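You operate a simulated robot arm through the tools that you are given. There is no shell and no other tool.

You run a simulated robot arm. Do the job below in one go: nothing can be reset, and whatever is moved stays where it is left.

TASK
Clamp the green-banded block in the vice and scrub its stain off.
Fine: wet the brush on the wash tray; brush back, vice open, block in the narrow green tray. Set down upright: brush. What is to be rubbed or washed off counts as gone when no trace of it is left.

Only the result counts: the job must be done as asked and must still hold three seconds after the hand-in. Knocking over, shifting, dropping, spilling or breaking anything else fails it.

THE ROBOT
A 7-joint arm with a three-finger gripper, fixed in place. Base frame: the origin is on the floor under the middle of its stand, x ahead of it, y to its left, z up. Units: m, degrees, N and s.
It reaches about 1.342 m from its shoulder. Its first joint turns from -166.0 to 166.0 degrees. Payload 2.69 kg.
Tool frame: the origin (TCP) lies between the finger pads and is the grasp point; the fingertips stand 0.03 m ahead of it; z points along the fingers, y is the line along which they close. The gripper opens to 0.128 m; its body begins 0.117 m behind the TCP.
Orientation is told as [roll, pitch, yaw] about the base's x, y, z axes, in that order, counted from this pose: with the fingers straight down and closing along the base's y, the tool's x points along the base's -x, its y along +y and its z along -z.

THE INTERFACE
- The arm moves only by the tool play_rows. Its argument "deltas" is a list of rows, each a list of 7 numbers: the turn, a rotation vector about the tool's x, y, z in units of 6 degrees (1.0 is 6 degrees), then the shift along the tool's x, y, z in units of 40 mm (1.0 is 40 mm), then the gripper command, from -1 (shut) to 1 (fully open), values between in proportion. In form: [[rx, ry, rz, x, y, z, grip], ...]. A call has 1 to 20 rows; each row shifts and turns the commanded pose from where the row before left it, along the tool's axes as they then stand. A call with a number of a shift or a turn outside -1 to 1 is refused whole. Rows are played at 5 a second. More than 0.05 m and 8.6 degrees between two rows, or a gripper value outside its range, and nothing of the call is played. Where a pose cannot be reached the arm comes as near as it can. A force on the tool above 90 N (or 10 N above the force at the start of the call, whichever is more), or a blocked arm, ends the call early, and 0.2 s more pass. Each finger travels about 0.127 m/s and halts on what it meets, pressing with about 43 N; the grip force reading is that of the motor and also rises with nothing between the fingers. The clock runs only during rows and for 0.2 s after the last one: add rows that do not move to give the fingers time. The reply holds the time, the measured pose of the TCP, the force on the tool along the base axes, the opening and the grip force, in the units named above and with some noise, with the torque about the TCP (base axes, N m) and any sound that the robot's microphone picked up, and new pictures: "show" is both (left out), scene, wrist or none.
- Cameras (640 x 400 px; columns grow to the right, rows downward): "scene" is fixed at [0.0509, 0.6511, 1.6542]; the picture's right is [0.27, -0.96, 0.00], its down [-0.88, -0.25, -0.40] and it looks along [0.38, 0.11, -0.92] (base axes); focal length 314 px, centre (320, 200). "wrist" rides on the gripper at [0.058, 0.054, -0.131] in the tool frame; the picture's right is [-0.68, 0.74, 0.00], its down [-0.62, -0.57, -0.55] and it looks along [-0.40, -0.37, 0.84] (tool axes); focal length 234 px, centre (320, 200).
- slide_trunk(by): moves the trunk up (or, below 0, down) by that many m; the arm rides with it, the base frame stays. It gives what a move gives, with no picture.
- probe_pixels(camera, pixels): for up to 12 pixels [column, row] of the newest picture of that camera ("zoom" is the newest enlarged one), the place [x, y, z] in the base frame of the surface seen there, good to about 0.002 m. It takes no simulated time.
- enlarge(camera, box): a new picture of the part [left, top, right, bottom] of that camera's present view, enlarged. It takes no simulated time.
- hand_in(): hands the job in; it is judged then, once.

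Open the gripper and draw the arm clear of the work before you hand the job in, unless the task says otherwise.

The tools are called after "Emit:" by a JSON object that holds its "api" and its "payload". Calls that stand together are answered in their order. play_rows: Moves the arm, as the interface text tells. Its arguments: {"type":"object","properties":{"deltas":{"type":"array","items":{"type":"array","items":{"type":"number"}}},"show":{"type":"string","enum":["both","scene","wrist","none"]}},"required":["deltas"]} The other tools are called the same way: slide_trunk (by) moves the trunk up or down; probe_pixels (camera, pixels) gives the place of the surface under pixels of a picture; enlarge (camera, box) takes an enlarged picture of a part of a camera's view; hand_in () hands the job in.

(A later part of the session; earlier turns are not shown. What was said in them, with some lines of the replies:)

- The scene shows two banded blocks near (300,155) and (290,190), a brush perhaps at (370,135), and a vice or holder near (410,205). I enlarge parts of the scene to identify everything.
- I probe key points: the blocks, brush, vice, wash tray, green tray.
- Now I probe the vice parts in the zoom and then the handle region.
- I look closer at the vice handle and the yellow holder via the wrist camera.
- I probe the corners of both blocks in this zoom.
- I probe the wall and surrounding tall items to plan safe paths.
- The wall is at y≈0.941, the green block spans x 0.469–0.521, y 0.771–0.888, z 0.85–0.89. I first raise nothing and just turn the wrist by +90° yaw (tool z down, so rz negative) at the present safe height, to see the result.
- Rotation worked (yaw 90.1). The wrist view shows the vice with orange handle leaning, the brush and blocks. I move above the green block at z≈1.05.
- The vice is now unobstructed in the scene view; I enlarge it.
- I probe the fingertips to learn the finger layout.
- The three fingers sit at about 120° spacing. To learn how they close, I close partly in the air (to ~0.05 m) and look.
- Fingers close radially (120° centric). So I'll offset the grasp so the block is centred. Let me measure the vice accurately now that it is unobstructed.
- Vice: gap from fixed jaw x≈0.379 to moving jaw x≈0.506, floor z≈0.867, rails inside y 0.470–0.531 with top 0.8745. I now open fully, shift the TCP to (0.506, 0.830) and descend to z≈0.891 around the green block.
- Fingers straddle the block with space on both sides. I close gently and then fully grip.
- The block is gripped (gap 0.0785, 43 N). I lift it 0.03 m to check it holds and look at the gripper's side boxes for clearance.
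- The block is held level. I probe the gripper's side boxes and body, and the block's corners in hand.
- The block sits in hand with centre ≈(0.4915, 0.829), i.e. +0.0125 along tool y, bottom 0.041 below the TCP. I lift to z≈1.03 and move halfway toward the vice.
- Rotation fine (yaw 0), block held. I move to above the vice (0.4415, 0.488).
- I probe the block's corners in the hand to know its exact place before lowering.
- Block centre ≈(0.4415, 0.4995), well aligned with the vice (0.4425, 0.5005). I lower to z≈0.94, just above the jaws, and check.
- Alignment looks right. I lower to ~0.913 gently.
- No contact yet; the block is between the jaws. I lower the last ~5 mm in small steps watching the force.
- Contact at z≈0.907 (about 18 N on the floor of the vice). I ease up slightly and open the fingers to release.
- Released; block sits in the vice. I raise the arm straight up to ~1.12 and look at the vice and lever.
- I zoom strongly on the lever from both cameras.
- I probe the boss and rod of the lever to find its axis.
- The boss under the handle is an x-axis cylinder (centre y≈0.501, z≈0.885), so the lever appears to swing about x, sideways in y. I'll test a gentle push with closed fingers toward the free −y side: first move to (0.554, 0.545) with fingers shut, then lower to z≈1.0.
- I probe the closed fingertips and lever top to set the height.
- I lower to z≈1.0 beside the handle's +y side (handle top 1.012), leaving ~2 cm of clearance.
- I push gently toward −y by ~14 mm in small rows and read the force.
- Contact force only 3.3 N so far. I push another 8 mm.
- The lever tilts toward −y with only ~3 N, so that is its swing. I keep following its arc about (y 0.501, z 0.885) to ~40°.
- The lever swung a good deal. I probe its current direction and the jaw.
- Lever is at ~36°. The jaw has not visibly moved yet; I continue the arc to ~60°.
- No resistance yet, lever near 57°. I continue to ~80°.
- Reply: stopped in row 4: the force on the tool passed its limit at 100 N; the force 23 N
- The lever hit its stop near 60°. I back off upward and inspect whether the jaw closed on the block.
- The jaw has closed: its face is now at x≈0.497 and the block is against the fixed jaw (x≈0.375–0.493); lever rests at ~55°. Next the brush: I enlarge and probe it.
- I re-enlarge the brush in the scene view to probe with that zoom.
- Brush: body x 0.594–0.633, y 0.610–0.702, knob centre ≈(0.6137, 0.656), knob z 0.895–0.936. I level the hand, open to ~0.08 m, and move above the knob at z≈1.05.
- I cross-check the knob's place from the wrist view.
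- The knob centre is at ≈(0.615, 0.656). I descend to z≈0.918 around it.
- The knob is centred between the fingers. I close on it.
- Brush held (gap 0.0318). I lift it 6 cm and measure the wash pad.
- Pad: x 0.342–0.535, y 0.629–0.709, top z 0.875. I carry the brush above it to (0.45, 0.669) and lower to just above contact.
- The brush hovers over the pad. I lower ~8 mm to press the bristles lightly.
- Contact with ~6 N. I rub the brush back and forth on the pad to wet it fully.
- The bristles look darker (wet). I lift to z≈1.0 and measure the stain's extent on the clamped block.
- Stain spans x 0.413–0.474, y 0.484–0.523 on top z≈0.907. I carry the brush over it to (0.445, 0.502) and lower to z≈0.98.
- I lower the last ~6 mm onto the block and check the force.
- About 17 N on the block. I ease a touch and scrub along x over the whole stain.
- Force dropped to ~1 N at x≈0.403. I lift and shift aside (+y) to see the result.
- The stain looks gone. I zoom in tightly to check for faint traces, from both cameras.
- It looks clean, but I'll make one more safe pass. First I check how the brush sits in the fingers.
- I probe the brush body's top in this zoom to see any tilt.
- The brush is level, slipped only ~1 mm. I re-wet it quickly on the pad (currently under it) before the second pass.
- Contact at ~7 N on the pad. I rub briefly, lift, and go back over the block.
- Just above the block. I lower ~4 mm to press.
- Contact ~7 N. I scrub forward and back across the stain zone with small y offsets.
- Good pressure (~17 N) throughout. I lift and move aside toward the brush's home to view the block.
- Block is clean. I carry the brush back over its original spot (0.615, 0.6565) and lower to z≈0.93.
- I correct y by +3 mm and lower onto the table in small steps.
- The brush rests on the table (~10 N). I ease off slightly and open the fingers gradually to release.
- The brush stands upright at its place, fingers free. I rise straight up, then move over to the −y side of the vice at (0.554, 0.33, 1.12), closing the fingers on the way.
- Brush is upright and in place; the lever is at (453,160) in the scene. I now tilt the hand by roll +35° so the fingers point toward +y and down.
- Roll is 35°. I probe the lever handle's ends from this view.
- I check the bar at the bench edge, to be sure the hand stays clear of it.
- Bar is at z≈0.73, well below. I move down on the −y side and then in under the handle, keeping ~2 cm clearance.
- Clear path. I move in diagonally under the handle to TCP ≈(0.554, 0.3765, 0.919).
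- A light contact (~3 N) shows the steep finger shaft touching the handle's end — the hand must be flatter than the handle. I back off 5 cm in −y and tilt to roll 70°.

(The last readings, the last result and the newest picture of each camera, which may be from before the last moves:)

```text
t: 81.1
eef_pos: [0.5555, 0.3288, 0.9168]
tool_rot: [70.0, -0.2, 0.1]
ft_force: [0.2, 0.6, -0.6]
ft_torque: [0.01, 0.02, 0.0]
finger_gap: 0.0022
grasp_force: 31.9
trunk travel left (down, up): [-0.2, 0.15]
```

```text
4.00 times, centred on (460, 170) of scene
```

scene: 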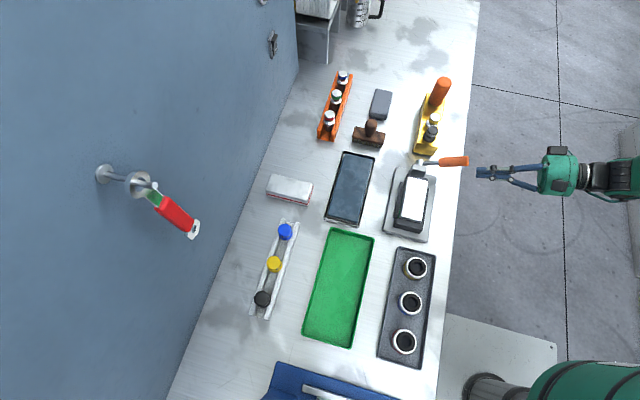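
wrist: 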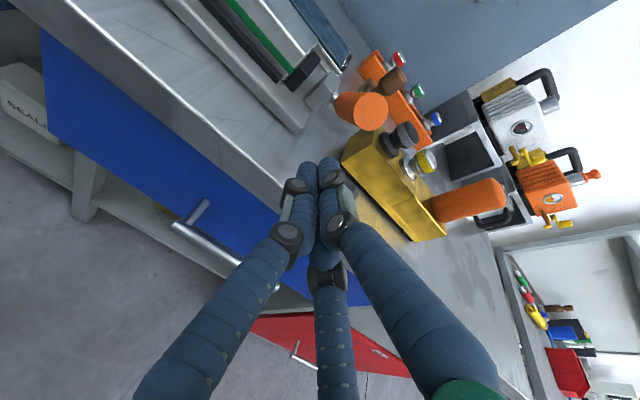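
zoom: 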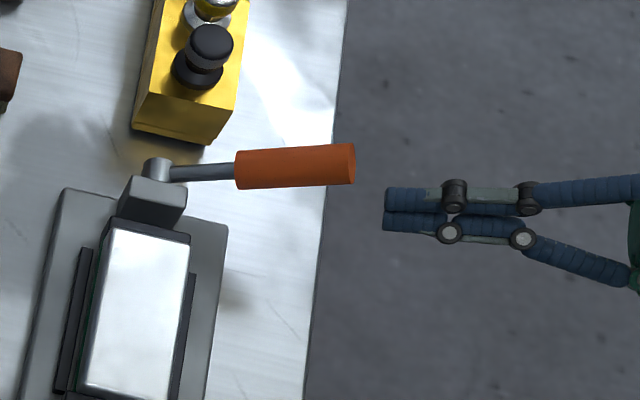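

The hand is nearly level pointing +y. I slide in under the handle end and approach it from below.

Emit:
{"api": "play_rows", "payload": {"deltas": [[0, 0, 0, 0, 0.06, 0.3, -1], [0, 0, 0, 0, 0.06, 0.3, -1], [0, 0, 0, 0, 0.18, 0.045, -1], [0, 0, 0, 0, 0.18, 0.045, -1], [0, 0, 0, 0, 0, 0, -1]], "show": "both"}}

Emit:
{"api": "enlarge", "payload": {"camera": "scene", "box": [400, 120, 520, 220]}}

Emit:
{"api": "enlarge", "payload": {"camera": "wrist", "box": [240, 60, 440, 260]}}

```text
t: 82.3
eef_pos: [0.5553, 0.361, 0.9253]
tool_rot: [69.9, 0.0, 0.1]
ft_force: [0.8, -0.2, 0.2]
ft_torque: [0.03, 0.04, 0.0]
finger_gap: 0.0021
grasp_force: 31.3
trunk travel left (down, up): [-0.2, 0.15]
```

scene: 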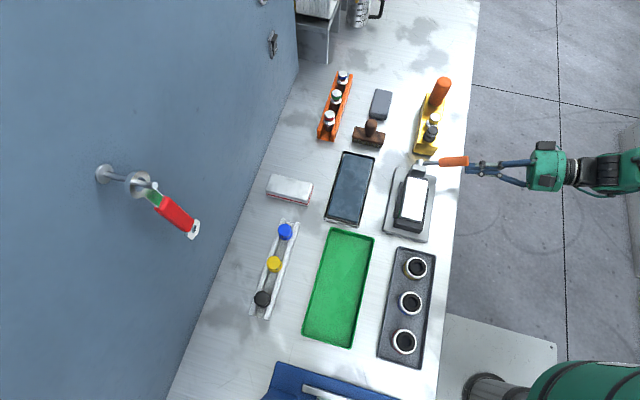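
wrist: 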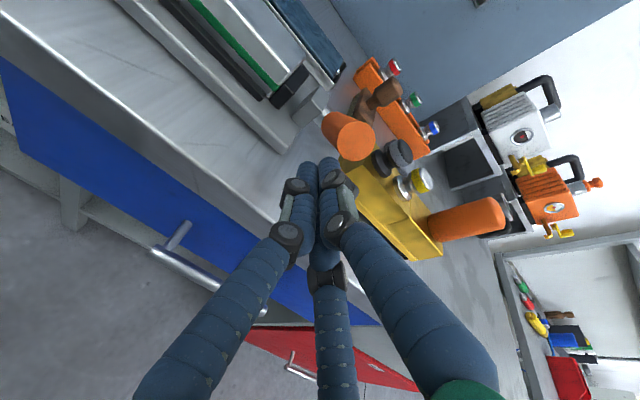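

```text
4.00 times, centred on (460, 170) of scene
```

zoom: 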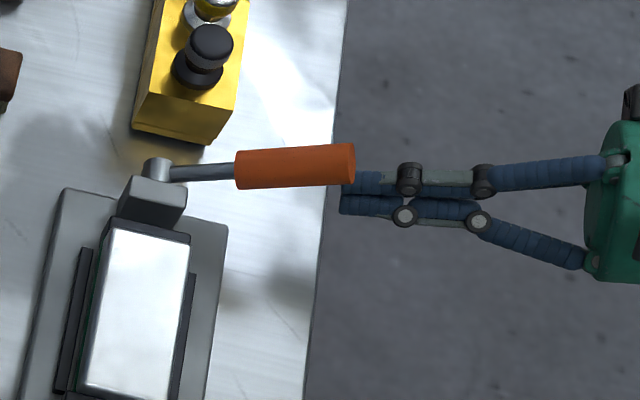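

```text
2.00 times, centred on (340, 160) of wrist
```

zoom: 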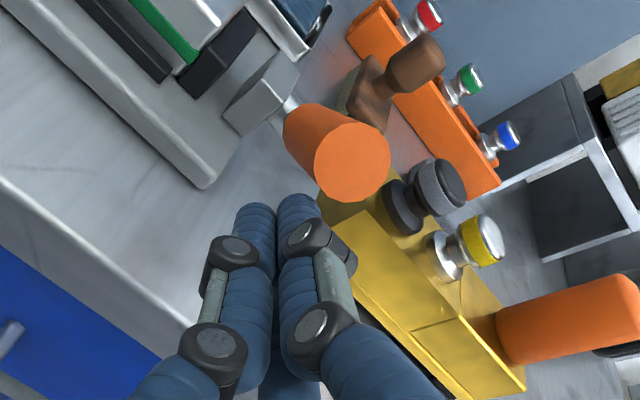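

The fingertips are just under the handle's end. I go ~11 mm further in and begin pushing up along the arc to ~45°.

Emit:
{"api": "play_rows", "payload": {"deltas": [[0, 0, 0, 0, 0.025, 0.284, -1], [0, 0, 0, 0, 0.11, 0, -1], [0, 0, 0, 0, 0.11, -0.01, -1], [0, 0, 0, 0, 0.12, 0, -1], [0, 0, 0, 0, 0.22, 0.03, -1], [0, 0, 0, 0, 0, 0, -1]], "show": "both"}}

Emit:
{"api": "enlarge", "payload": {"camera": "scene", "box": [400, 120, 520, 220]}}

```text
t: 83.7
eef_pos: [0.5536, 0.382, 0.944]
tool_rot: [70.0, -0.1, 0.1]
ft_force: [0.1, -0.5, -0.4]
ft_torque: [-0.03, 0.0, 0.0]
finger_gap: 0.0021
grasp_force: 31.0
trunk travel left (down, up): [-0.2, 0.15]
```

scene: 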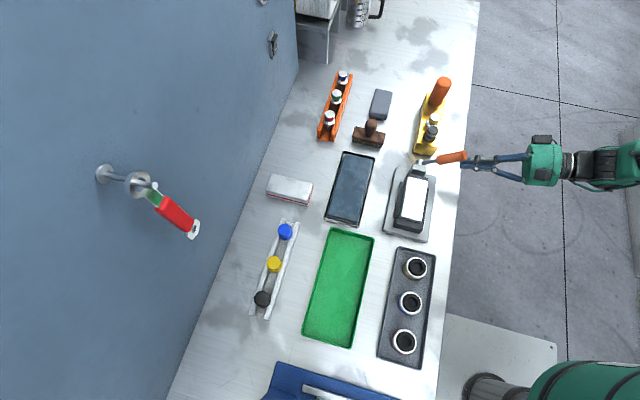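
wrist: 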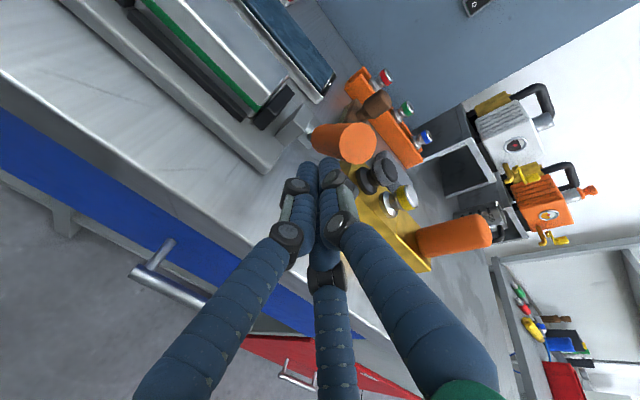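

```text
4.00 times, centred on (460, 170) of scene
```

zoom: 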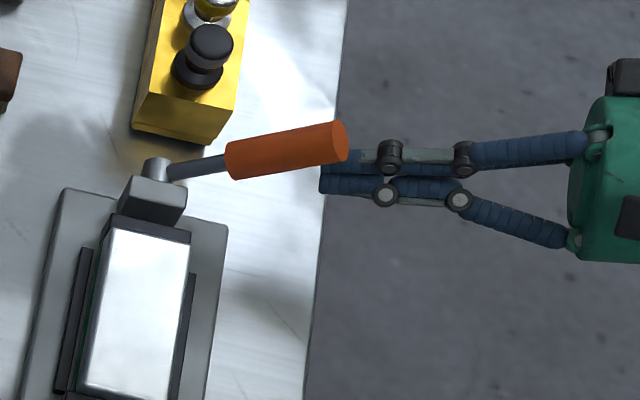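

The lever rises with almost no force. I continue along the arc to ~15°.

Emit:
{"api": "play_rows", "payload": {"deltas": [[0, 0, 0, 0, 0.23, 0.03, -1], [0, 0, 0, 0, 0.217, 0.07, -1], [0, 0, 0, 0, 0.217, 0.07, -1], [0, 0, 0, 0, 0.2, 0.106, -1], [0, 0, 0, 0, 0.2, 0.106, -1], [0, 0, 0, 0, 0.18, 0.14, -1], [0, 0, 0, 0, 0, 0, -1]], "show": "both"}}

Emit:
{"api": "enlarge", "payload": {"camera": "scene", "box": [390, 120, 510, 220]}}

```text
t: 85.3
eef_pos: [0.5543, 0.4178, 0.9833]
tool_rot: [69.9, -0.1, 0.0]
ft_force: [-0.8, -0.9, 0.0]
ft_torque: [-0.02, 0.04, 0.0]
finger_gap: 0.0022
grasp_force: 31.8
trunk travel left (down, up): [-0.2, 0.15]
```

scene: 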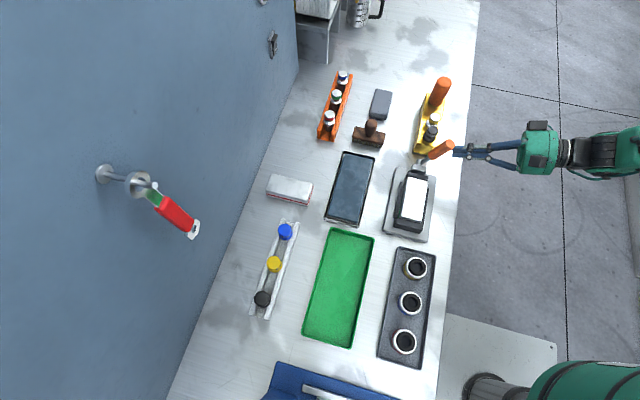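
wrist: 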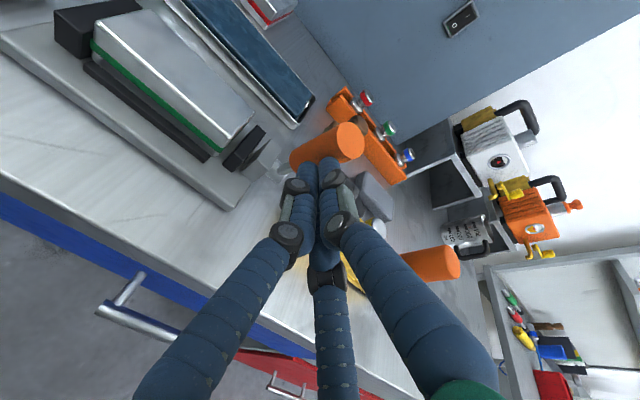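

```text
4.00 times, centred on (450, 170) of scene
```

zoom: 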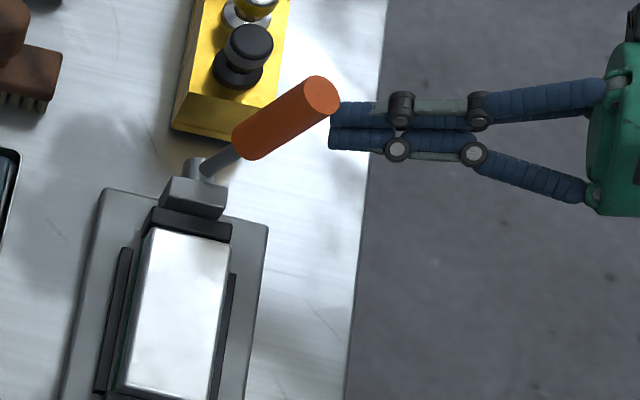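

Lever now ~15–20°. In the wrist view the block top at (170,75) is clean. I continue to vertical.

Emit:
{"api": "enlarge", "payload": {"camera": "wrist", "box": [60, 0, 280, 180]}}

Emit:
{"api": "play_rows", "payload": {"deltas": [[0, 0, 0, 0, 0.122, 0.115, -1], [0, 0, 0, 0, 0.122, 0.115, -1], [0, 0, 0, 0, 0.122, 0.115, -1], [0, 0, 0, 0, 0.1, 0.1, -1], [0, 0, 0, 0, 0, 0, -1]], "show": "both"}}

Emit:
{"api": "enlarge", "payload": {"camera": "scene", "box": [390, 120, 510, 220]}}

```text
2.22 times, centred on (170, 90) of wrist
```

zoom: 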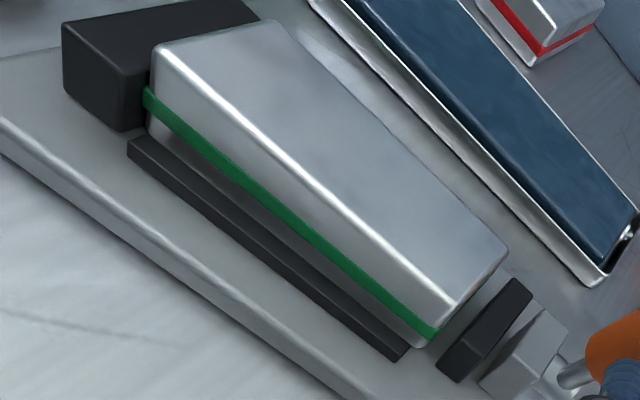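

```text
t: 86.5
eef_pos: [0.5535, 0.4417, 0.9955]
tool_rot: [69.9, -0.2, 0.1]
ft_force: [-0.1, 0.7, -0.2]
ft_torque: [0.01, 0.02, -0.01]
finger_gap: 0.0023
grasp_force: 31.7
trunk travel left (down, up): [-0.2, 0.15]
```

scene: 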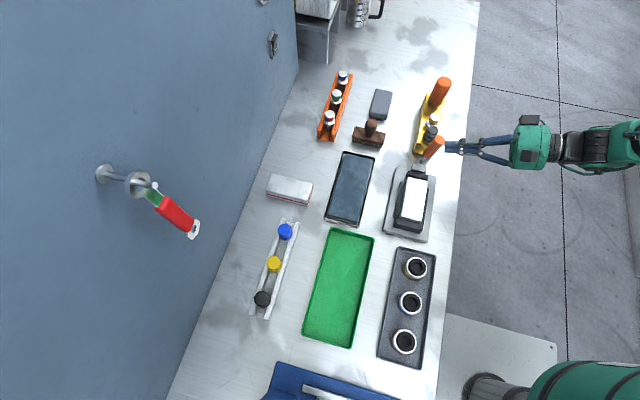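
wrist: 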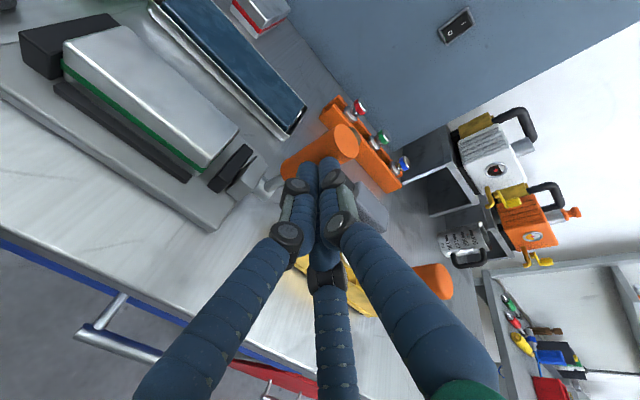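

```text
4.00 times, centred on (450, 170) of scene
```

zoom: 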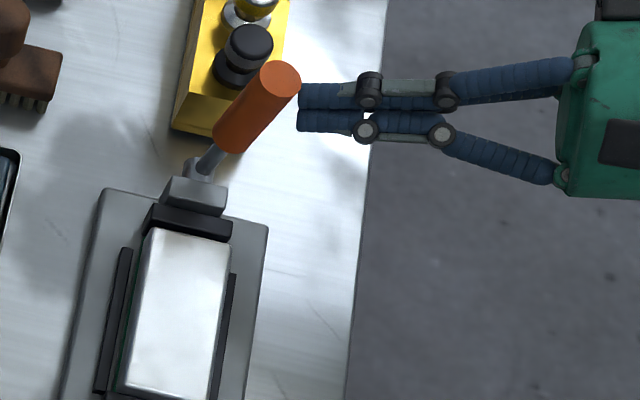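

The block top is clean in the slanted view, and the jaw has retracted from the block. I probe the lever's remaining angle.

Emit:
{"api": "probe_pixels", "payload": {"camera": "zoom", "pixels": [[282, 75], [270, 80], [290, 80], [255, 105], [235, 135], [215, 155], [205, 165], [190, 225], [160, 210], [190, 205]]}}

```text
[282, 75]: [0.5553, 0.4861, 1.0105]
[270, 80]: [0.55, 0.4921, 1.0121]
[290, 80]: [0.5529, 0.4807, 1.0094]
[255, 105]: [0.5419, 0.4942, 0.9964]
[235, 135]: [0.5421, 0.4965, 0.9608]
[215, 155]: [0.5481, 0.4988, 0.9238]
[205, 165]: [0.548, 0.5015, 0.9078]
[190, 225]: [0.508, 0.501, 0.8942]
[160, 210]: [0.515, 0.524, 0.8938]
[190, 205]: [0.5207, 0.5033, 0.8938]
```

Lever is ~7° short of its starting vertical. I push 10 mm further in +y in small rows, watching force.

Emit:
{"api": "play_rows", "payload": {"deltas": [[0, 0, 0, 0, 0.03, 0.08, -1], [0, 0, 0, 0, 0.03, 0.08, -1], [0, 0, 0, 0, 0.025, 0.07, -1], [0, 0, 0, 0, 0, 0, -1]], "show": "scene"}}

Emit:
{"api": "enlarge", "payload": {"camera": "scene", "box": [390, 120, 510, 220]}}

Emit:
{"api": "probe_pixels", "payload": {"camera": "zoom", "pixels": [[275, 75], [262, 78], [285, 78], [250, 105], [230, 135], [190, 225], [190, 205]]}}

```text
t: 87.5
eef_pos: [0.5546, 0.4505, 0.9944]
tool_rot: [69.9, 0.0, 0.1]
ft_force: [-1.0, -0.2, -0.6]
ft_torque: [0.03, -0.02, 0.04]
finger_gap: 0.0018
grasp_force: 31.8
trunk travel left (down, up): [-0.2, 0.15]
```

scene: 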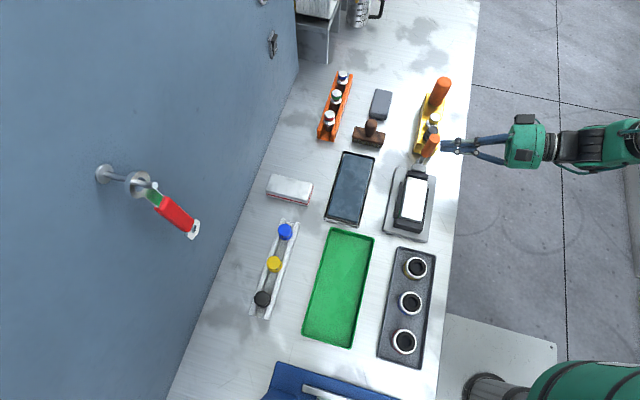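

```text
4.00 times, centred on (450, 170) of scene
```

zoom: 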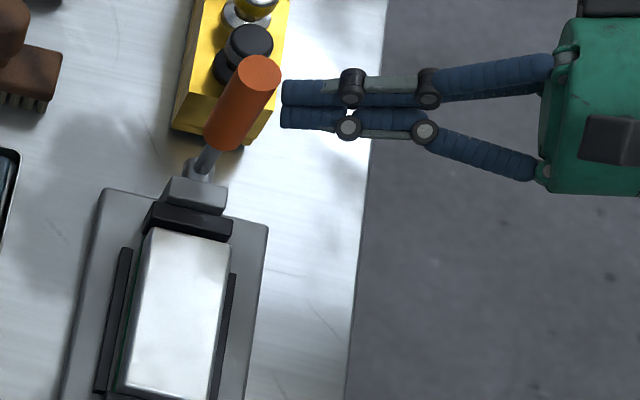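

```text
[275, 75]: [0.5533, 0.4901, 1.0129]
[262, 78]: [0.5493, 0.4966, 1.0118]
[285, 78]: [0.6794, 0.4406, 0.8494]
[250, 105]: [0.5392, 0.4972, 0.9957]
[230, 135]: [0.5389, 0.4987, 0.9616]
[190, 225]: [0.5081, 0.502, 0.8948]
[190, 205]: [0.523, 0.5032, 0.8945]
```

The lever is nearly back to its starting vertical (top at ≈(435,138) vs (434,137.4) at start). One more 2–3 mm nudge, then I withdraw in −y.

Emit:
{"api": "play_rows", "payload": {"deltas": [[0, 0, 0, 0, 0.015, 0.04, -1], [0, 0, 0, 0, 0.01, 0.025, -1], [0, 0, 0, 0, 0, 0, -1]], "show": "none"}}

```text
t: 88.3
eef_pos: [0.5547, 0.4541, 0.9958]
tool_rot: [69.9, 0.0, 0.1]
ft_force: [-0.8, 0.7, 0.1]
ft_torque: [0.0, -0.01, -0.02]
finger_gap: 0.0021
grasp_force: 31.3
trunk travel left (down, up): [-0.2, 0.15]
```

I withdraw in −y, then up, and roll the hand back to vertical.

Emit:
{"api": "play_rows", "payload": {"deltas": [[0, 0, 0, 0, -0.285, -0.783, -1], [0, 0, 0, 0, -0.285, -0.783, -1], [0, 0, 0, 0, -0.285, -0.783, -1], [0, 0, 0, 0, 0.9, -0.33, -1], [0, 0, 0, 0, 0.9, -0.33, -1], [0, 0, 0, 0, 0.9, -0.33, -1], [1, 0, 0, 0, 0, 0, -1], [1, 0, 0, 0, 0, 0, -1], [1, 0, 0, 0, 0, 0, -1], [1, 0, 0, 0, 0, 0, -1], [1, 0, 0, 0, 0, 0, -1], [1, 0, 0, 0, 0, 0, -1], [1, 0, 0, 0, 0, 0, -1], [1, 0, 0, 0, 0, 0, -1], [1, 0, 0, 0, 0, 0, -1], [1, 0, 0, 0, 0, 0, -1], [1, 0, 0, 0, 0, 0, -1], [0.66, 0, 0, 0, 0, 0, -1], [0, 0, 0, 0, 0, 0, -1]], "show": "both"}}

Emit:
{"api": "enlarge", "payload": {"camera": "scene", "box": [380, 120, 460, 240]}}

```text
t: 92.3
eef_pos: [0.5553, 0.3532, 1.1097]
tool_rot: [-0.2, -0.2, 0.1]
ft_force: [-0.7, 0.5, -0.8]
ft_torque: [0.01, -0.01, 0.04]
finger_gap: 0.002
grasp_force: 31.7
trunk travel left (down, up): [-0.2, 0.15]
```

scene: 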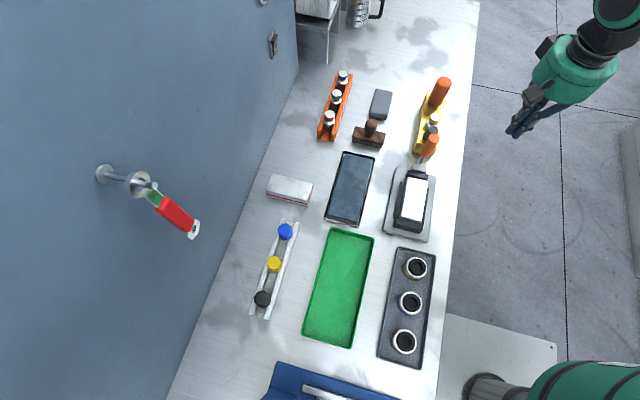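
wrist: 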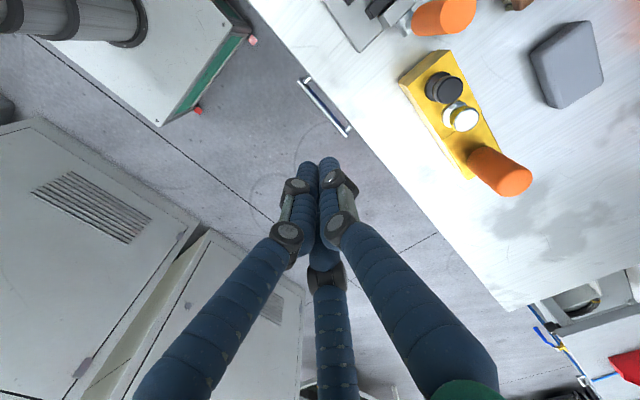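

```text
3.33 times, centred on (420, 180) of scene
```

zoom: 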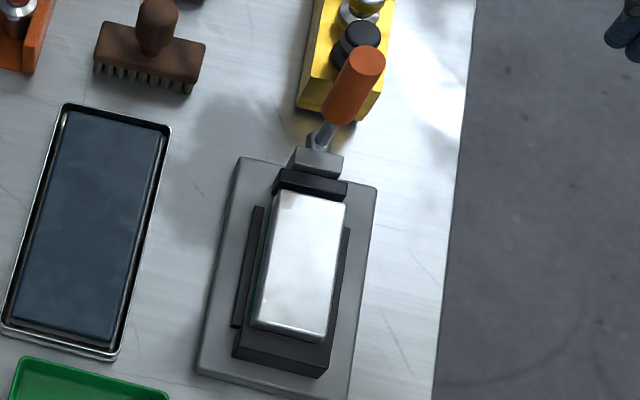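

The vice is open with the lever upright and a gap at the far jaw. I probe the block's exact place and the jaw.

Emit:
{"api": "probe_pixels", "payload": {"camera": "zoom", "pixels": [[278, 192], [343, 208], [322, 335], [256, 322], [262, 300], [300, 260], [312, 170], [312, 186], [312, 193], [345, 240], [268, 230], [370, 62]]}}

```text
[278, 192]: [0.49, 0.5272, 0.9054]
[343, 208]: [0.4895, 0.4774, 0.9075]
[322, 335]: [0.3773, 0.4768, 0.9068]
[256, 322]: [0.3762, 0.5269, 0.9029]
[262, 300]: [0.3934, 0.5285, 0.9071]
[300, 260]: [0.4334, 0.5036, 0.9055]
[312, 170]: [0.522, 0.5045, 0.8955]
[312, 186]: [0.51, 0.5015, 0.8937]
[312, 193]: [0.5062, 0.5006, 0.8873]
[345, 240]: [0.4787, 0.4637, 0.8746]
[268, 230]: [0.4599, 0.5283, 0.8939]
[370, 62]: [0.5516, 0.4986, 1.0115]
```

Block: x 0.375–0.492, y 0.477–0.528. I move above it at (0.434, 0.490) with fingers opened to ~0.093 and then lower to z≈0.96.

Emit:
{"api": "play_rows", "payload": {"deltas": [[0, 0, 0, 0.606, 0.684, 0, -0.3], [0, 0, 0, 0.606, 0.684, 0, 0.2], [0, 0, 0, 0.606, 0.684, 0, 0.45], [0, 0, 0, 0.606, 0.684, 0, 0.45], [0, 0, 0, 0.606, 0.684, 0, 0.45], [0, 0, 0, 0, 0, 0, 0.45], [0, 0, 0, 0, 0, 0.9, 0.45], [0, 0, 0, 0, 0, 0.9, 0.45], [0, 0, 0, 0, 0, 0.9, 0.45], [0, 0, 0, 0, 0, 0.9, 0.45], [0, 0, 0, 0, 0, 0, 0.45]], "show": "both"}}

Emit:
{"api": "enlarge", "payload": {"camera": "wrist", "box": [180, 40, 460, 300]}}

```text
t: 94.7
eef_pos: [0.4337, 0.4894, 0.966]
tool_rot: [-0.1, 0.0, 0.1]
ft_force: [-0.4, -0.1, -0.7]
ft_torque: [0.02, 0.03, -0.02]
finger_gap: 0.0929
grasp_force: 0.1
trunk travel left (down, up): [-0.2, 0.15]
```

scene: 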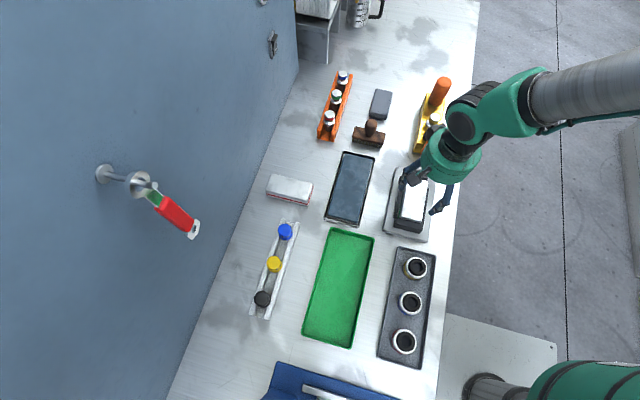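
wrist: 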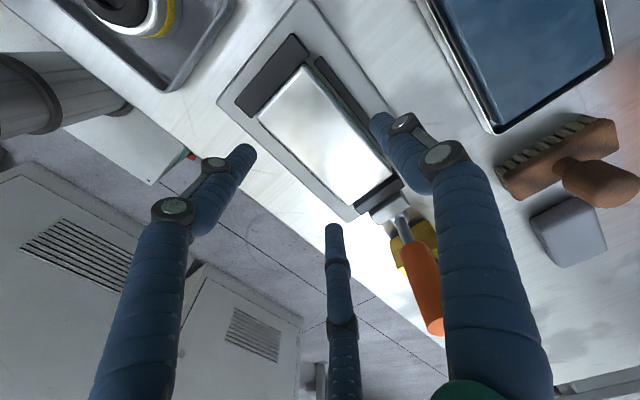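

```text
1.54 times, centred on (320, 170) of wrist
```

zoom: 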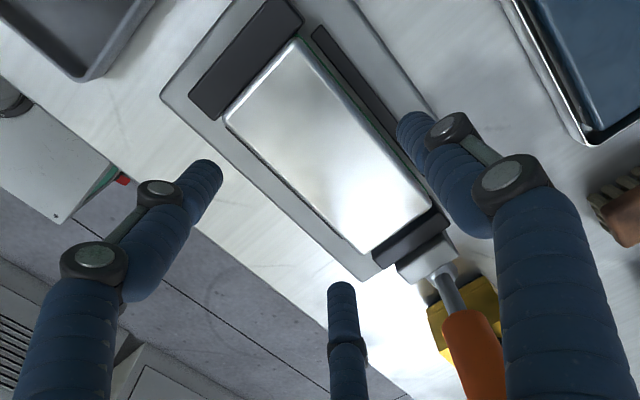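

The block is centred between the fingers and clean. I lower to z≈0.909.

Emit:
{"api": "play_rows", "payload": {"deltas": [[0, 0, 0, 0, 0, 0.5, 0.45], [0, 0, 0, 0, 0, 0.5, 0.45], [0, 0, 0, 0, 0, 0.3, 0.45], [0, 0, 0, 0, 0, 0.12, 0.45], [0, 0, 0, 0, 0, 0, 0.45]], "show": "wrist"}}

```text
t: 95.9
eef_pos: [0.4328, 0.4885, 0.9095]
tool_rot: [-0.1, -0.1, 0.0]
ft_force: [0.7, 0.1, 0.6]
ft_torque: [0.02, 0.0, 0.03]
finger_gap: 0.0928
grasp_force: 0.0
trunk travel left (down, up): [-0.2, 0.15]
```

wrist: 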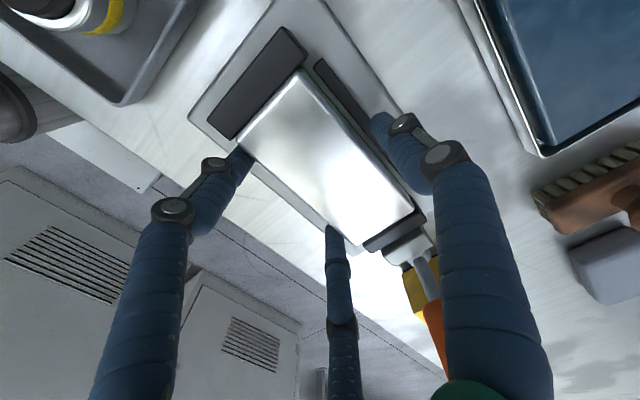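

Fingers straddle the block freely. I close gently and then grip fully.

Emit:
{"api": "play_rows", "payload": {"deltas": [[0, 0, 0, 0, 0, 0, 0.35], [0, 0, 0, 0, 0, 0, 0.28], [0, 0, 0, 0, 0, 0, 0.22], [0, 0, 0, 0, 0, 0, 0.15], [0, 0, 0, 0, 0, 0, 0], [0, 0, 0, 0, 0, 0, -1], [0, 0, 0, 0, 0, 0, -1], [0, 0, 0, 0, 0, 0, -1]], "show": "none"}}

```text
t: 97.7
eef_pos: [0.4327, 0.4902, 0.9098]
tool_rot: [-0.1, -0.1, 0.0]
ft_force: [-1.1, -3.3, 3.7]
ft_torque: [0.2, 0.14, 0.06]
finger_gap: 0.0782
grasp_force: 43.2
trunk travel left (down, up): [-0.2, 0.15]
```

Gripped (gap 0.078, 43 N). I lift straight out of the vice.

Emit:
{"api": "play_rows", "payload": {"deltas": [[0, 0, 0, 0, 0, -0.15, -1], [0, 0, 0, 0, 0, -0.3, -1], [0, 0, 0, 0, 0, -0.6, -1], [0, 0, 0, 0, 0, -0.9, -1], [0, 0, 0, 0, 0, -0.55, -1], [0, 0, 0, 0, 0, 0, -1]], "show": "both"}}

Emit:
{"api": "enlarge", "payload": {"camera": "scene", "box": [370, 120, 470, 240]}}

```text
t: 99.1
eef_pos: [0.4337, 0.4896, 1.0072]
tool_rot: [-0.2, 0.0, 0.2]
ft_force: [-0.1, 0.0, -4.4]
ft_torque: [-0.07, -0.01, 0.01]
finger_gap: 0.0785
grasp_force: 43.0
trunk travel left (down, up): [-0.2, 0.15]
```

scene: 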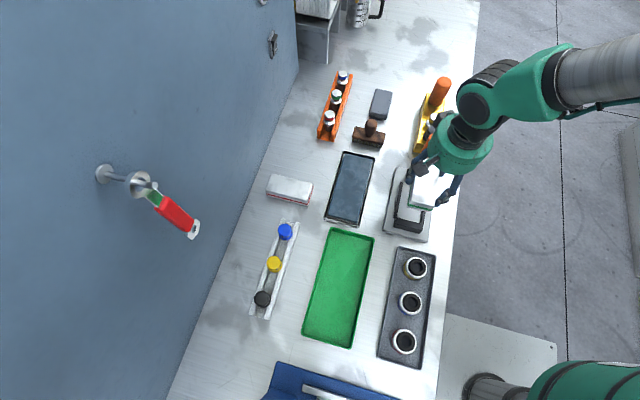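
wrist: 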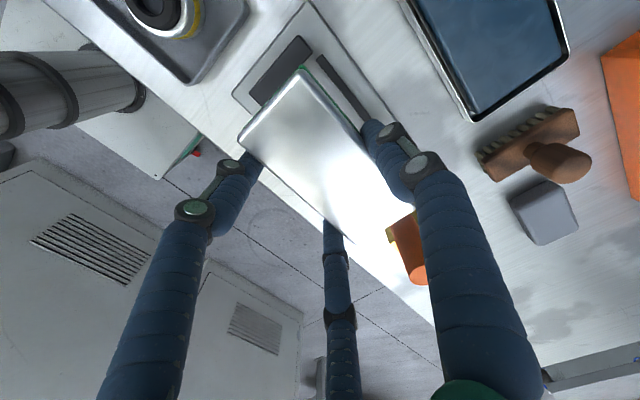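

```text
3.33 times, centred on (420, 180) of scene
```

zoom: 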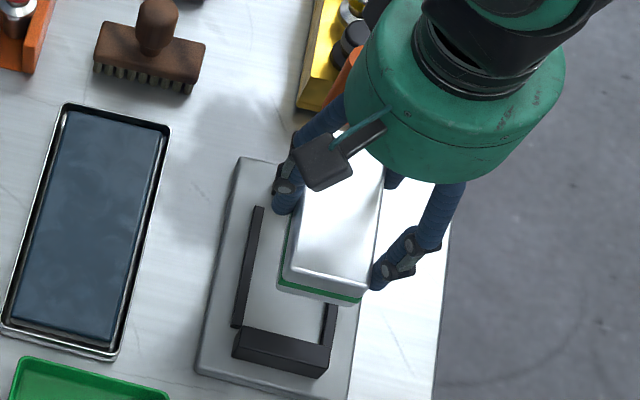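

The block is held. I now measure the green tray's inside by probing across it.

Emit:
{"api": "enlarge", "payload": {"camera": "scene", "box": [290, 220, 390, 355]}}

Emit:
{"api": "probe_pixels", "payload": {"camera": "scene", "pixels": [[314, 280], [316, 280], [318, 281], [320, 281], [323, 282], [338, 285], [352, 288], [356, 289], [359, 290], [361, 290], [363, 291], [366, 291]]}}

```text
2.96 times, centred on (340, 288) of scene
```

zoom: 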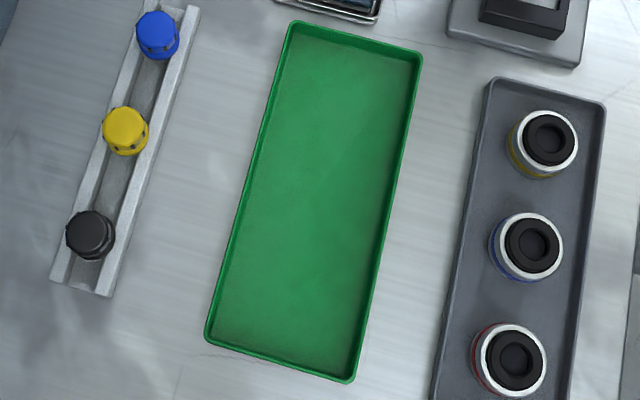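

```text
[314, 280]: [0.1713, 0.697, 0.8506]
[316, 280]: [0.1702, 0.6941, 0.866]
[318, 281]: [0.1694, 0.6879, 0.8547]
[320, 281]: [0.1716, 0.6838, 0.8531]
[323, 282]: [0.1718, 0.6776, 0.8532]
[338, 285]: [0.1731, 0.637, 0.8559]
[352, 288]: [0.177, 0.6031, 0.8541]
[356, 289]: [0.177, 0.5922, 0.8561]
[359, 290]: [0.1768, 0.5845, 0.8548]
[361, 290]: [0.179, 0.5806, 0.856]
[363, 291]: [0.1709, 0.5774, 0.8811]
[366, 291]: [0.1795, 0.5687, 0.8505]
```

Tray inside: y 0.580–0.688 (floor 0.8545, rim 0.88), x ≈0.047–0.303. I carry the block, long side along x, to above the tray at TCP (0.175, 0.6225).

Emit:
{"api": "play_rows", "payload": {"deltas": [[0, 0, 0, 0.809, 0.415, 0, -1], [0, 0, 0, 0.809, 0.415, 0, -1], [0, 0, 0, 0.809, 0.415, 0, -1], [0, 0, 0, 0.809, 0.415, 0, -1], [0, 0, 0, 0.809, 0.415, 0, -1], [0, 0, 0, 0.809, 0.415, 0, -1], [0, 0, 0, 0.809, 0.415, 0, -1], [0, 0, 0, 0.809, 0.415, 0, -1], [0, 0, 0, 0, 0, 0, -1], [0, 0, 0, 0, 0, 0, -1]], "show": "both"}}

Emit:
{"api": "enlarge", "payload": {"camera": "scene", "box": [280, 210, 410, 360]}}

```text
t: 101.3
eef_pos: [0.173, 0.6236, 1.0092]
tool_rot: [-0.1, 0.0, 0.0]
ft_force: [-0.3, 0.0, -4.7]
ft_torque: [-0.05, 0.03, 0.0]
finger_gap: 0.0785
grasp_force: 43.4
trunk travel left (down, up): [-0.2, 0.15]
```

scene: 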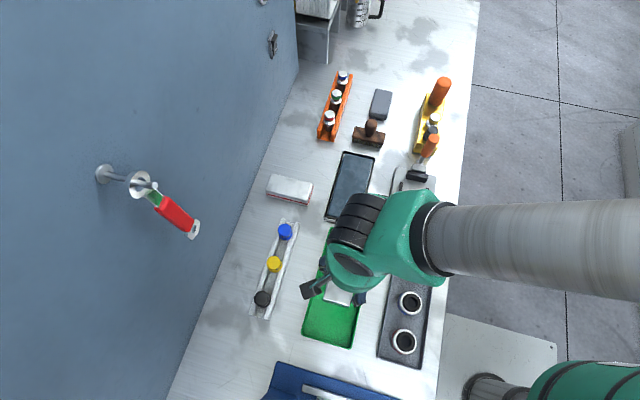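
wrist: 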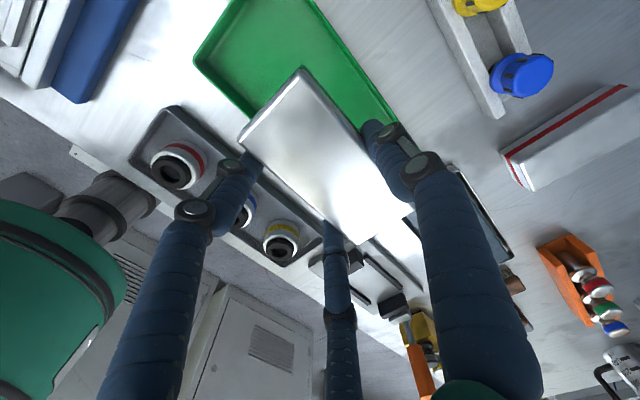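

```text
2.67 times, centred on (345, 285) of scene
```

zoom: 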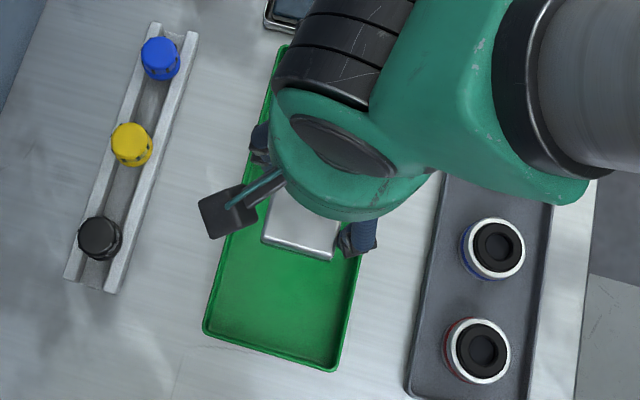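

I probe the block's corners in hand to align with the tray.

Emit:
{"api": "probe_pixels", "payload": {"camera": "wrist", "pixels": [[303, 78], [243, 143], [358, 238], [300, 74], [240, 140], [345, 120], [310, 190], [205, 60], [245, 3], [385, 115]]}}

Emit:
{"api": "probe_pixels", "payload": {"camera": "zoom", "pixels": [[265, 238], [333, 250], [265, 243], [330, 258], [222, 270], [352, 290]]}}

```text
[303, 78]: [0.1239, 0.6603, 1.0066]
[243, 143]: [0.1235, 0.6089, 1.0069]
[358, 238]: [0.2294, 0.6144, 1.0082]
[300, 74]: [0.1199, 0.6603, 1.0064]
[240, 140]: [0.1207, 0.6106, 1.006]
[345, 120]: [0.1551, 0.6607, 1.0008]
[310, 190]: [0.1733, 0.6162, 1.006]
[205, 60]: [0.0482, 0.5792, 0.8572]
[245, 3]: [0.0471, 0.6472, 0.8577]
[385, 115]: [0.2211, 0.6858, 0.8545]
```

```text
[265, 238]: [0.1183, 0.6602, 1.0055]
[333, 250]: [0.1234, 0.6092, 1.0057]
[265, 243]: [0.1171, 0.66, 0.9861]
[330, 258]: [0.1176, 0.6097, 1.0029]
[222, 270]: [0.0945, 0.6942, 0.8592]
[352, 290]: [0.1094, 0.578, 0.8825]
```

Block centre y≈0.635, x 0.118–0.235 — right over the tray's middle. I lower to z≈0.908.

Emit:
{"api": "play_rows", "payload": {"deltas": [[0, 0, 0, 0, 0, 0.6, -1], [0, 0, 0, 0, 0, 0.7, -1], [0, 0, 0, 0, 0, 0.7, -1], [0, 0, 0, 0, 0, 0.5, -1], [0, 0, 0, 0, 0, 0, -1]], "show": "both"}}

Emit:
{"api": "enlarge", "payload": {"camera": "wrist", "box": [180, 20, 460, 300]}}

```text
t: 102.5
eef_pos: [0.1728, 0.6236, 0.9088]
tool_rot: [-0.1, -0.1, 0.1]
ft_force: [-0.5, -0.7, -5.1]
ft_torque: [-0.07, 0.02, 0.0]
finger_gap: 0.0782
grasp_force: 43.0
trunk travel left (down, up): [-0.2, 0.15]
```

scene: 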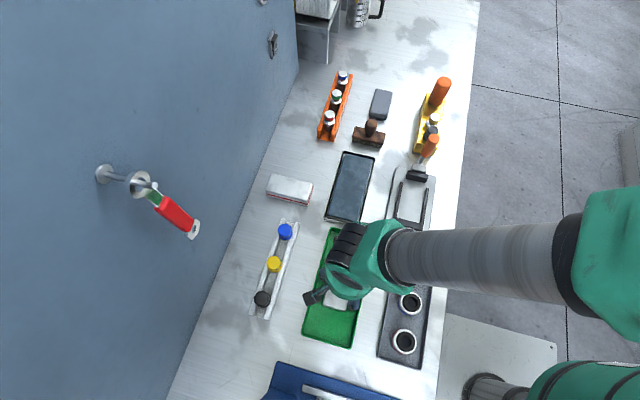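
wrist: 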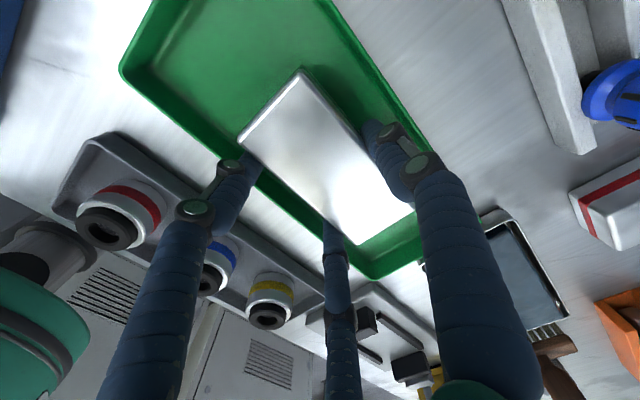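

```text
1.43 times, centred on (320, 160) of wrist
```

zoom: 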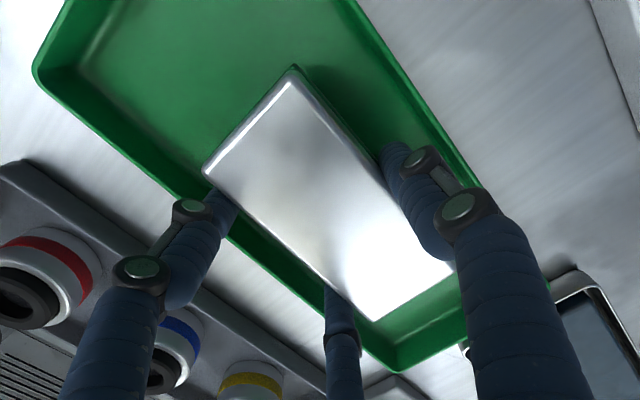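

Fingers are inside the tray's rim. I lower the last ~10 mm in small steps until light contact.

Emit:
{"api": "play_rows", "payload": {"deltas": [[0, 0, 0, 0, 0, 0.1, -1], [0, 0, 0, 0, 0, 0.08, -1], [0, 0, 0, 0, 0, 0.06, -1], [0, 0, 0, 0, 0, 0.03, -1], [0, 0, 0, 0, 0, 0, -1]], "show": "none"}}

```text
t: 103.7
eef_pos: [0.1746, 0.6224, 0.8981]
tool_rot: [-0.1, -0.2, 0.1]
ft_force: [-1.6, -0.3, -4.8]
ft_torque: [-0.07, 0.0, 0.0]
finger_gap: 0.0785
grasp_force: 42.8
trunk travel left (down, up): [-0.2, 0.15]
```

Emit:
{"api": "play_rows", "payload": {"deltas": [[0, 0, 0, 0, 0, 0.03, -1], [0, 0, 0, 0, 0, 0.02, -1], [0, 0, 0, 0, 0, 0, -1]], "show": "none"}}

```text
t: 104.5
eef_pos: [0.1742, 0.6227, 0.8968]
tool_rot: [0.0, -0.1, 0.1]
ft_force: [-1.8, -5.3, 13.9]
ft_torque: [0.49, 0.34, 0.12]
finger_gap: 0.0784
grasp_force: 43.0
trunk travel left (down, up): [-0.2, 0.15]
```

Contact with the tray floor. I ease up slightly and open the fingers just enough (gap ≈0.086) to release without touching the walls.

Emit:
{"api": "play_rows", "payload": {"deltas": [[0, 0, 0, 0, 0, -0.03, -1], [0, 0, 0, 0, 0, 0, 0.24], [0, 0, 0, 0, 0, 0, 0.3], [0, 0, 0, 0, 0, 0, 0.34], [0, 0, 0, 0, 0, 0, 0.34]], "show": "both"}}

Emit:
{"api": "enlarge", "payload": {"camera": "wrist", "box": [180, 20, 460, 300]}}

```text
t: 105.7
eef_pos: [0.1745, 0.6226, 0.8978]
tool_rot: [-0.1, -0.1, 0.2]
ft_force: [0.2, -0.1, -0.1]
ft_torque: [0.0, -0.03, -0.03]
finger_gap: 0.0859
grasp_force: 0.1
trunk travel left (down, up): [-0.2, 0.15]
```

scene: 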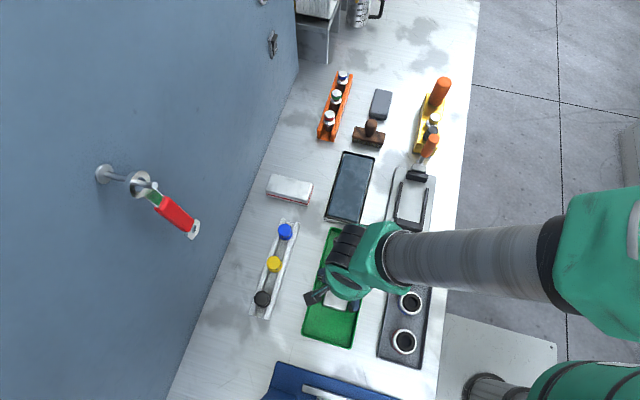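
wrist: 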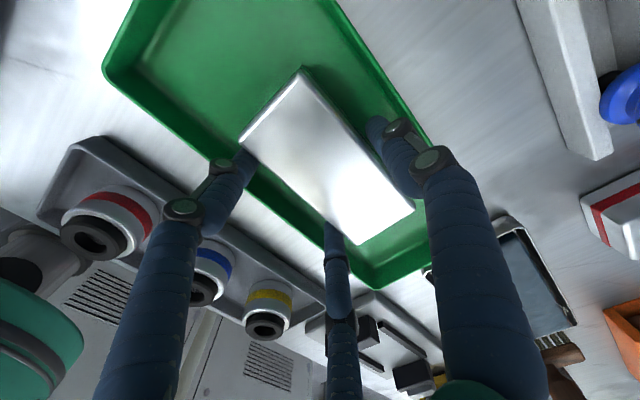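

```text
1.43 times, centred on (320, 160) of wrist
```

zoom: 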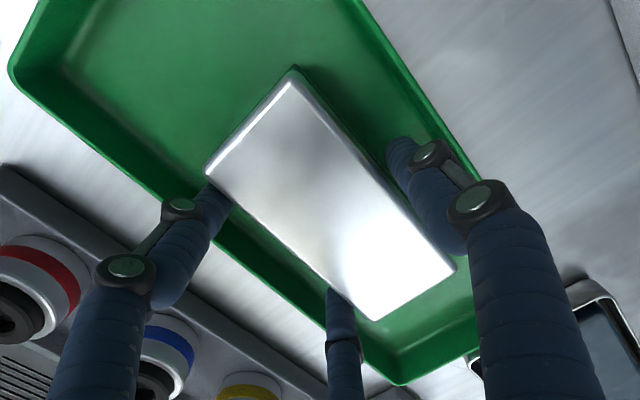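

The block rests in the tray and the fingers are free (zero force). I rise straight up with the same opening, then open fully.

Emit:
{"api": "play_rows", "payload": {"deltas": [[0, 0, 0, 0, 0, -0.2, 0.34], [0, 0, 0, 0, 0, -0.5, 0.34], [0, 0, 0, 0, 0, -0.9, 0.34], [0, 0, 0, 0, 0, -0.95, 0.34], [0, 0, 0, 0, 0, -0.95, 0.6], [0, 0, 0, 0, 0, -0.95, 1], [0, 0, 0, 0, 0, -0.95, 1], [0, 0, 0, 0, 0, 0, 1]], "show": "both"}}

```text
t: 107.5
eef_pos: [0.1754, 0.623, 1.1131]
tool_rot: [-0.1, -0.1, 0.1]
ft_force: [-0.1, -0.4, 0.1]
ft_torque: [0.03, -0.04, -0.01]
finger_gap: 0.128
grasp_force: 0.0
trunk travel left (down, up): [-0.2, 0.15]
```

scene: 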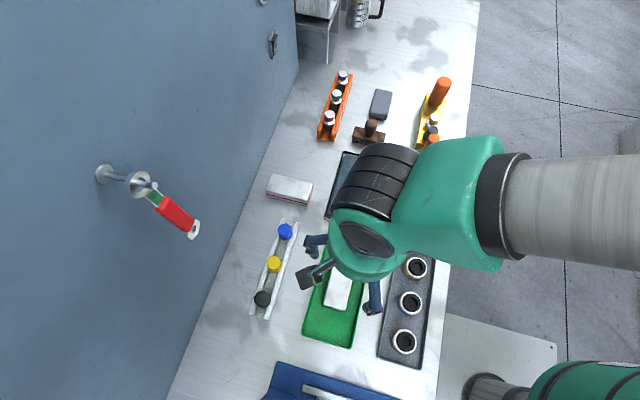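
wrist: 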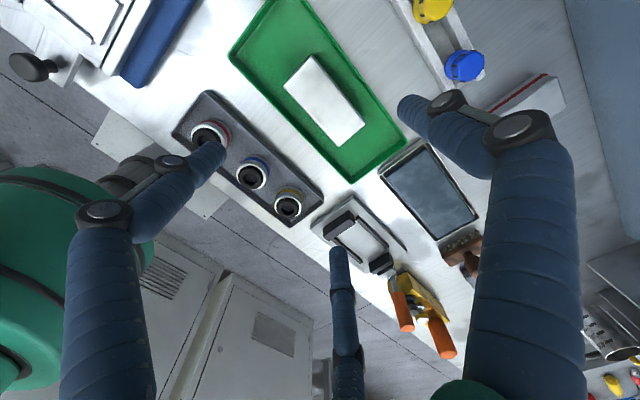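

The block lies flat in the green tray. I draw the arm back toward its start pose, clear of the work, and check everything.

Emit:
{"api": "play_rows", "payload": {"deltas": [[0, 0, 0, 0, 0, -0.9, 1], [0, 0, 0, -0.78, -0.5, -0.1, 1], [0, 0, 0, -0.78, -0.5, -0.1, 1], [0, 0, 0, -0.78, -0.5, -0.1, 1], [0, 0, 0, -0.78, -0.5, -0.1, 1], [0, 0, 0, -0.78, -0.5, -0.1, 1], [0, 0, 0, -0.6, -0.8, 0, 1], [0, 0, 0, 0, -0.9, 0, 1], [0, 0, 0, 0, -0.9, 0, 1], [0, 0, 0, 0, 0, 0, 1]], "show": "both"}}

Emit:
{"api": "enlarge", "payload": {"camera": "scene", "box": [280, 210, 410, 360]}}

Emit:
{"api": "enlarge", "payload": {"camera": "scene", "box": [330, 90, 470, 240]}}

```text
t: 109.7
eef_pos: [0.3548, 0.4184, 1.1689]
tool_rot: [0.0, -0.1, 0.0]
ft_force: [0.2, -0.5, -0.2]
ft_torque: [0.03, -0.02, 0.02]
finger_gap: 0.128
grasp_force: 0.0
trunk travel left (down, up): [-0.2, 0.15]
```

scene: 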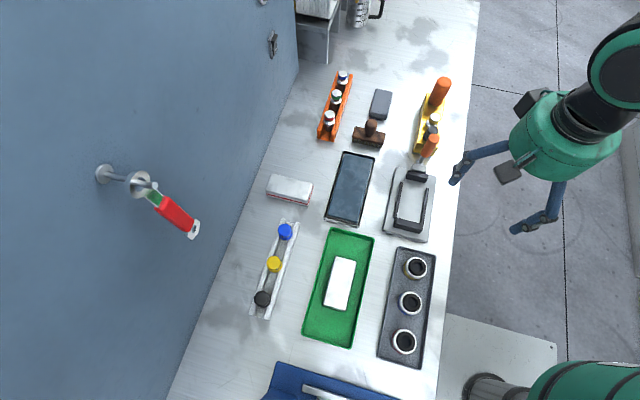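
wrist: 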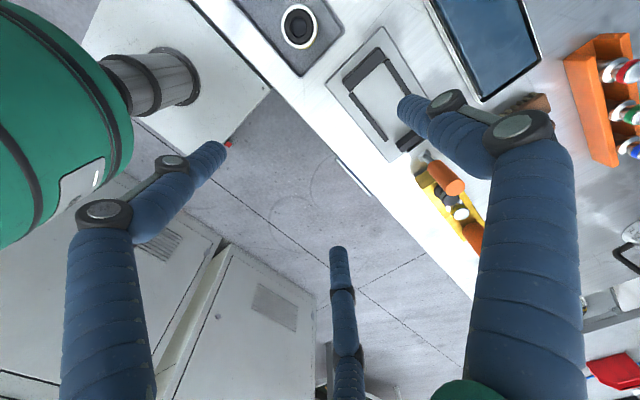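

```text
2.67 times, centred on (345, 285) of scene
```

zoom: 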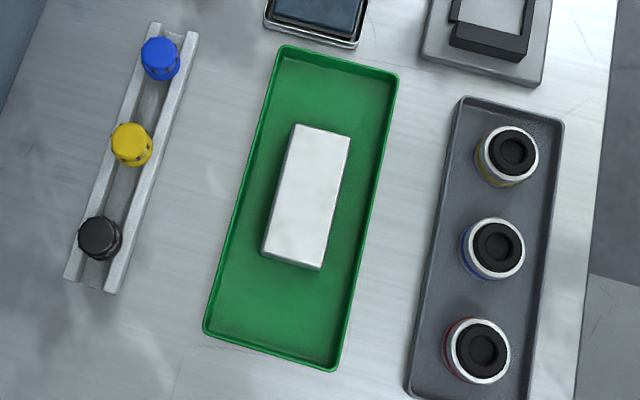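

```text
2.67 times, centred on (400, 165) of scene
```

zoom: 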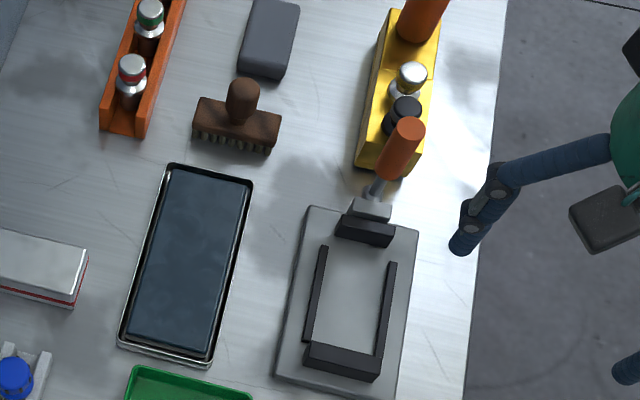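

All looks in order. I take a last tight look at the block top for any trace, and probe the brush and vice for their final places.

Emit:
{"api": "enlarge", "payload": {"camera": "scene", "box": [318, 252, 362, 316]}}

Emit:
{"api": "probe_pixels", "payload": {"camera": "scene", "pixels": [[356, 128], [385, 134], [382, 144], [354, 137], [372, 123], [434, 139], [417, 172], [414, 177], [345, 153], [325, 216], [372, 158], [340, 270]]}}

```text
6.25 times, centred on (340, 284) of scene
```

zoom: 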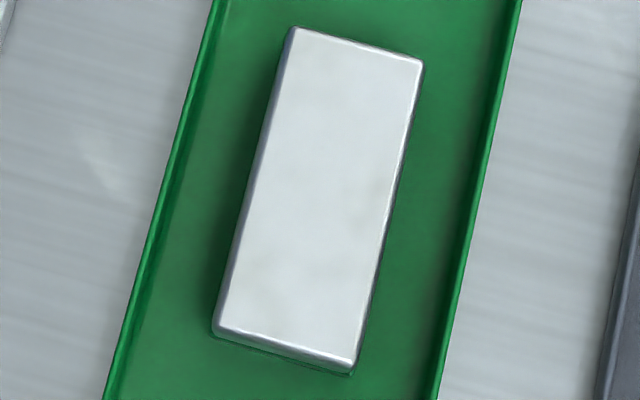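

```text
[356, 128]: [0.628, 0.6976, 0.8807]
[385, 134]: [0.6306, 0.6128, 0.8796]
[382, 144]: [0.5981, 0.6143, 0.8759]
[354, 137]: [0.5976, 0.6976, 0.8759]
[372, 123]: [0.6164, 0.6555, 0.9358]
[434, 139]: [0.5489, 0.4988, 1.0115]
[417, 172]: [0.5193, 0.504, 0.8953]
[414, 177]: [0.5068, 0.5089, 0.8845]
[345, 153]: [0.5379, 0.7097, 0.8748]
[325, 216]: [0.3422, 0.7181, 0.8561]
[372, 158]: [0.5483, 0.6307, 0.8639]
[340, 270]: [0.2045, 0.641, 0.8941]
```

The block is clean and flat in the green tray. The brush is upright at its original spot, the lever upright and the jaw open, and the gripper is open and clear of the work. I hand in.

Emit:
{"api": "hand_in", "payload": {}}

```text
The job is handed in.
```

The job is handed in: the green-banded block was clamped in the vice and its stain scrubbed off, and the block now lies flat in the narrow green tray.

- **Stain:** I made two passes with the brush, wetting it on the wash tray before each one. No trace showed in the last close-up views, from either camera.
- **Brush:** It stands upright at its starting spot, within a couple of millimetres.
- **Vice:** It is open, with the lever back upright and the jaw at its starting position.
- **Other items:** Nothing was knocked over or shifted that I could see.
- **Arm:** The gripper is open and clear of the work.

While closing the vice, the lever reached its stop and the force limit cut the move short (a reading of 100 N). At that point the block was clamped tight against the fixed jaw. I saw no harm from it, and the lever opened freely afterwards.
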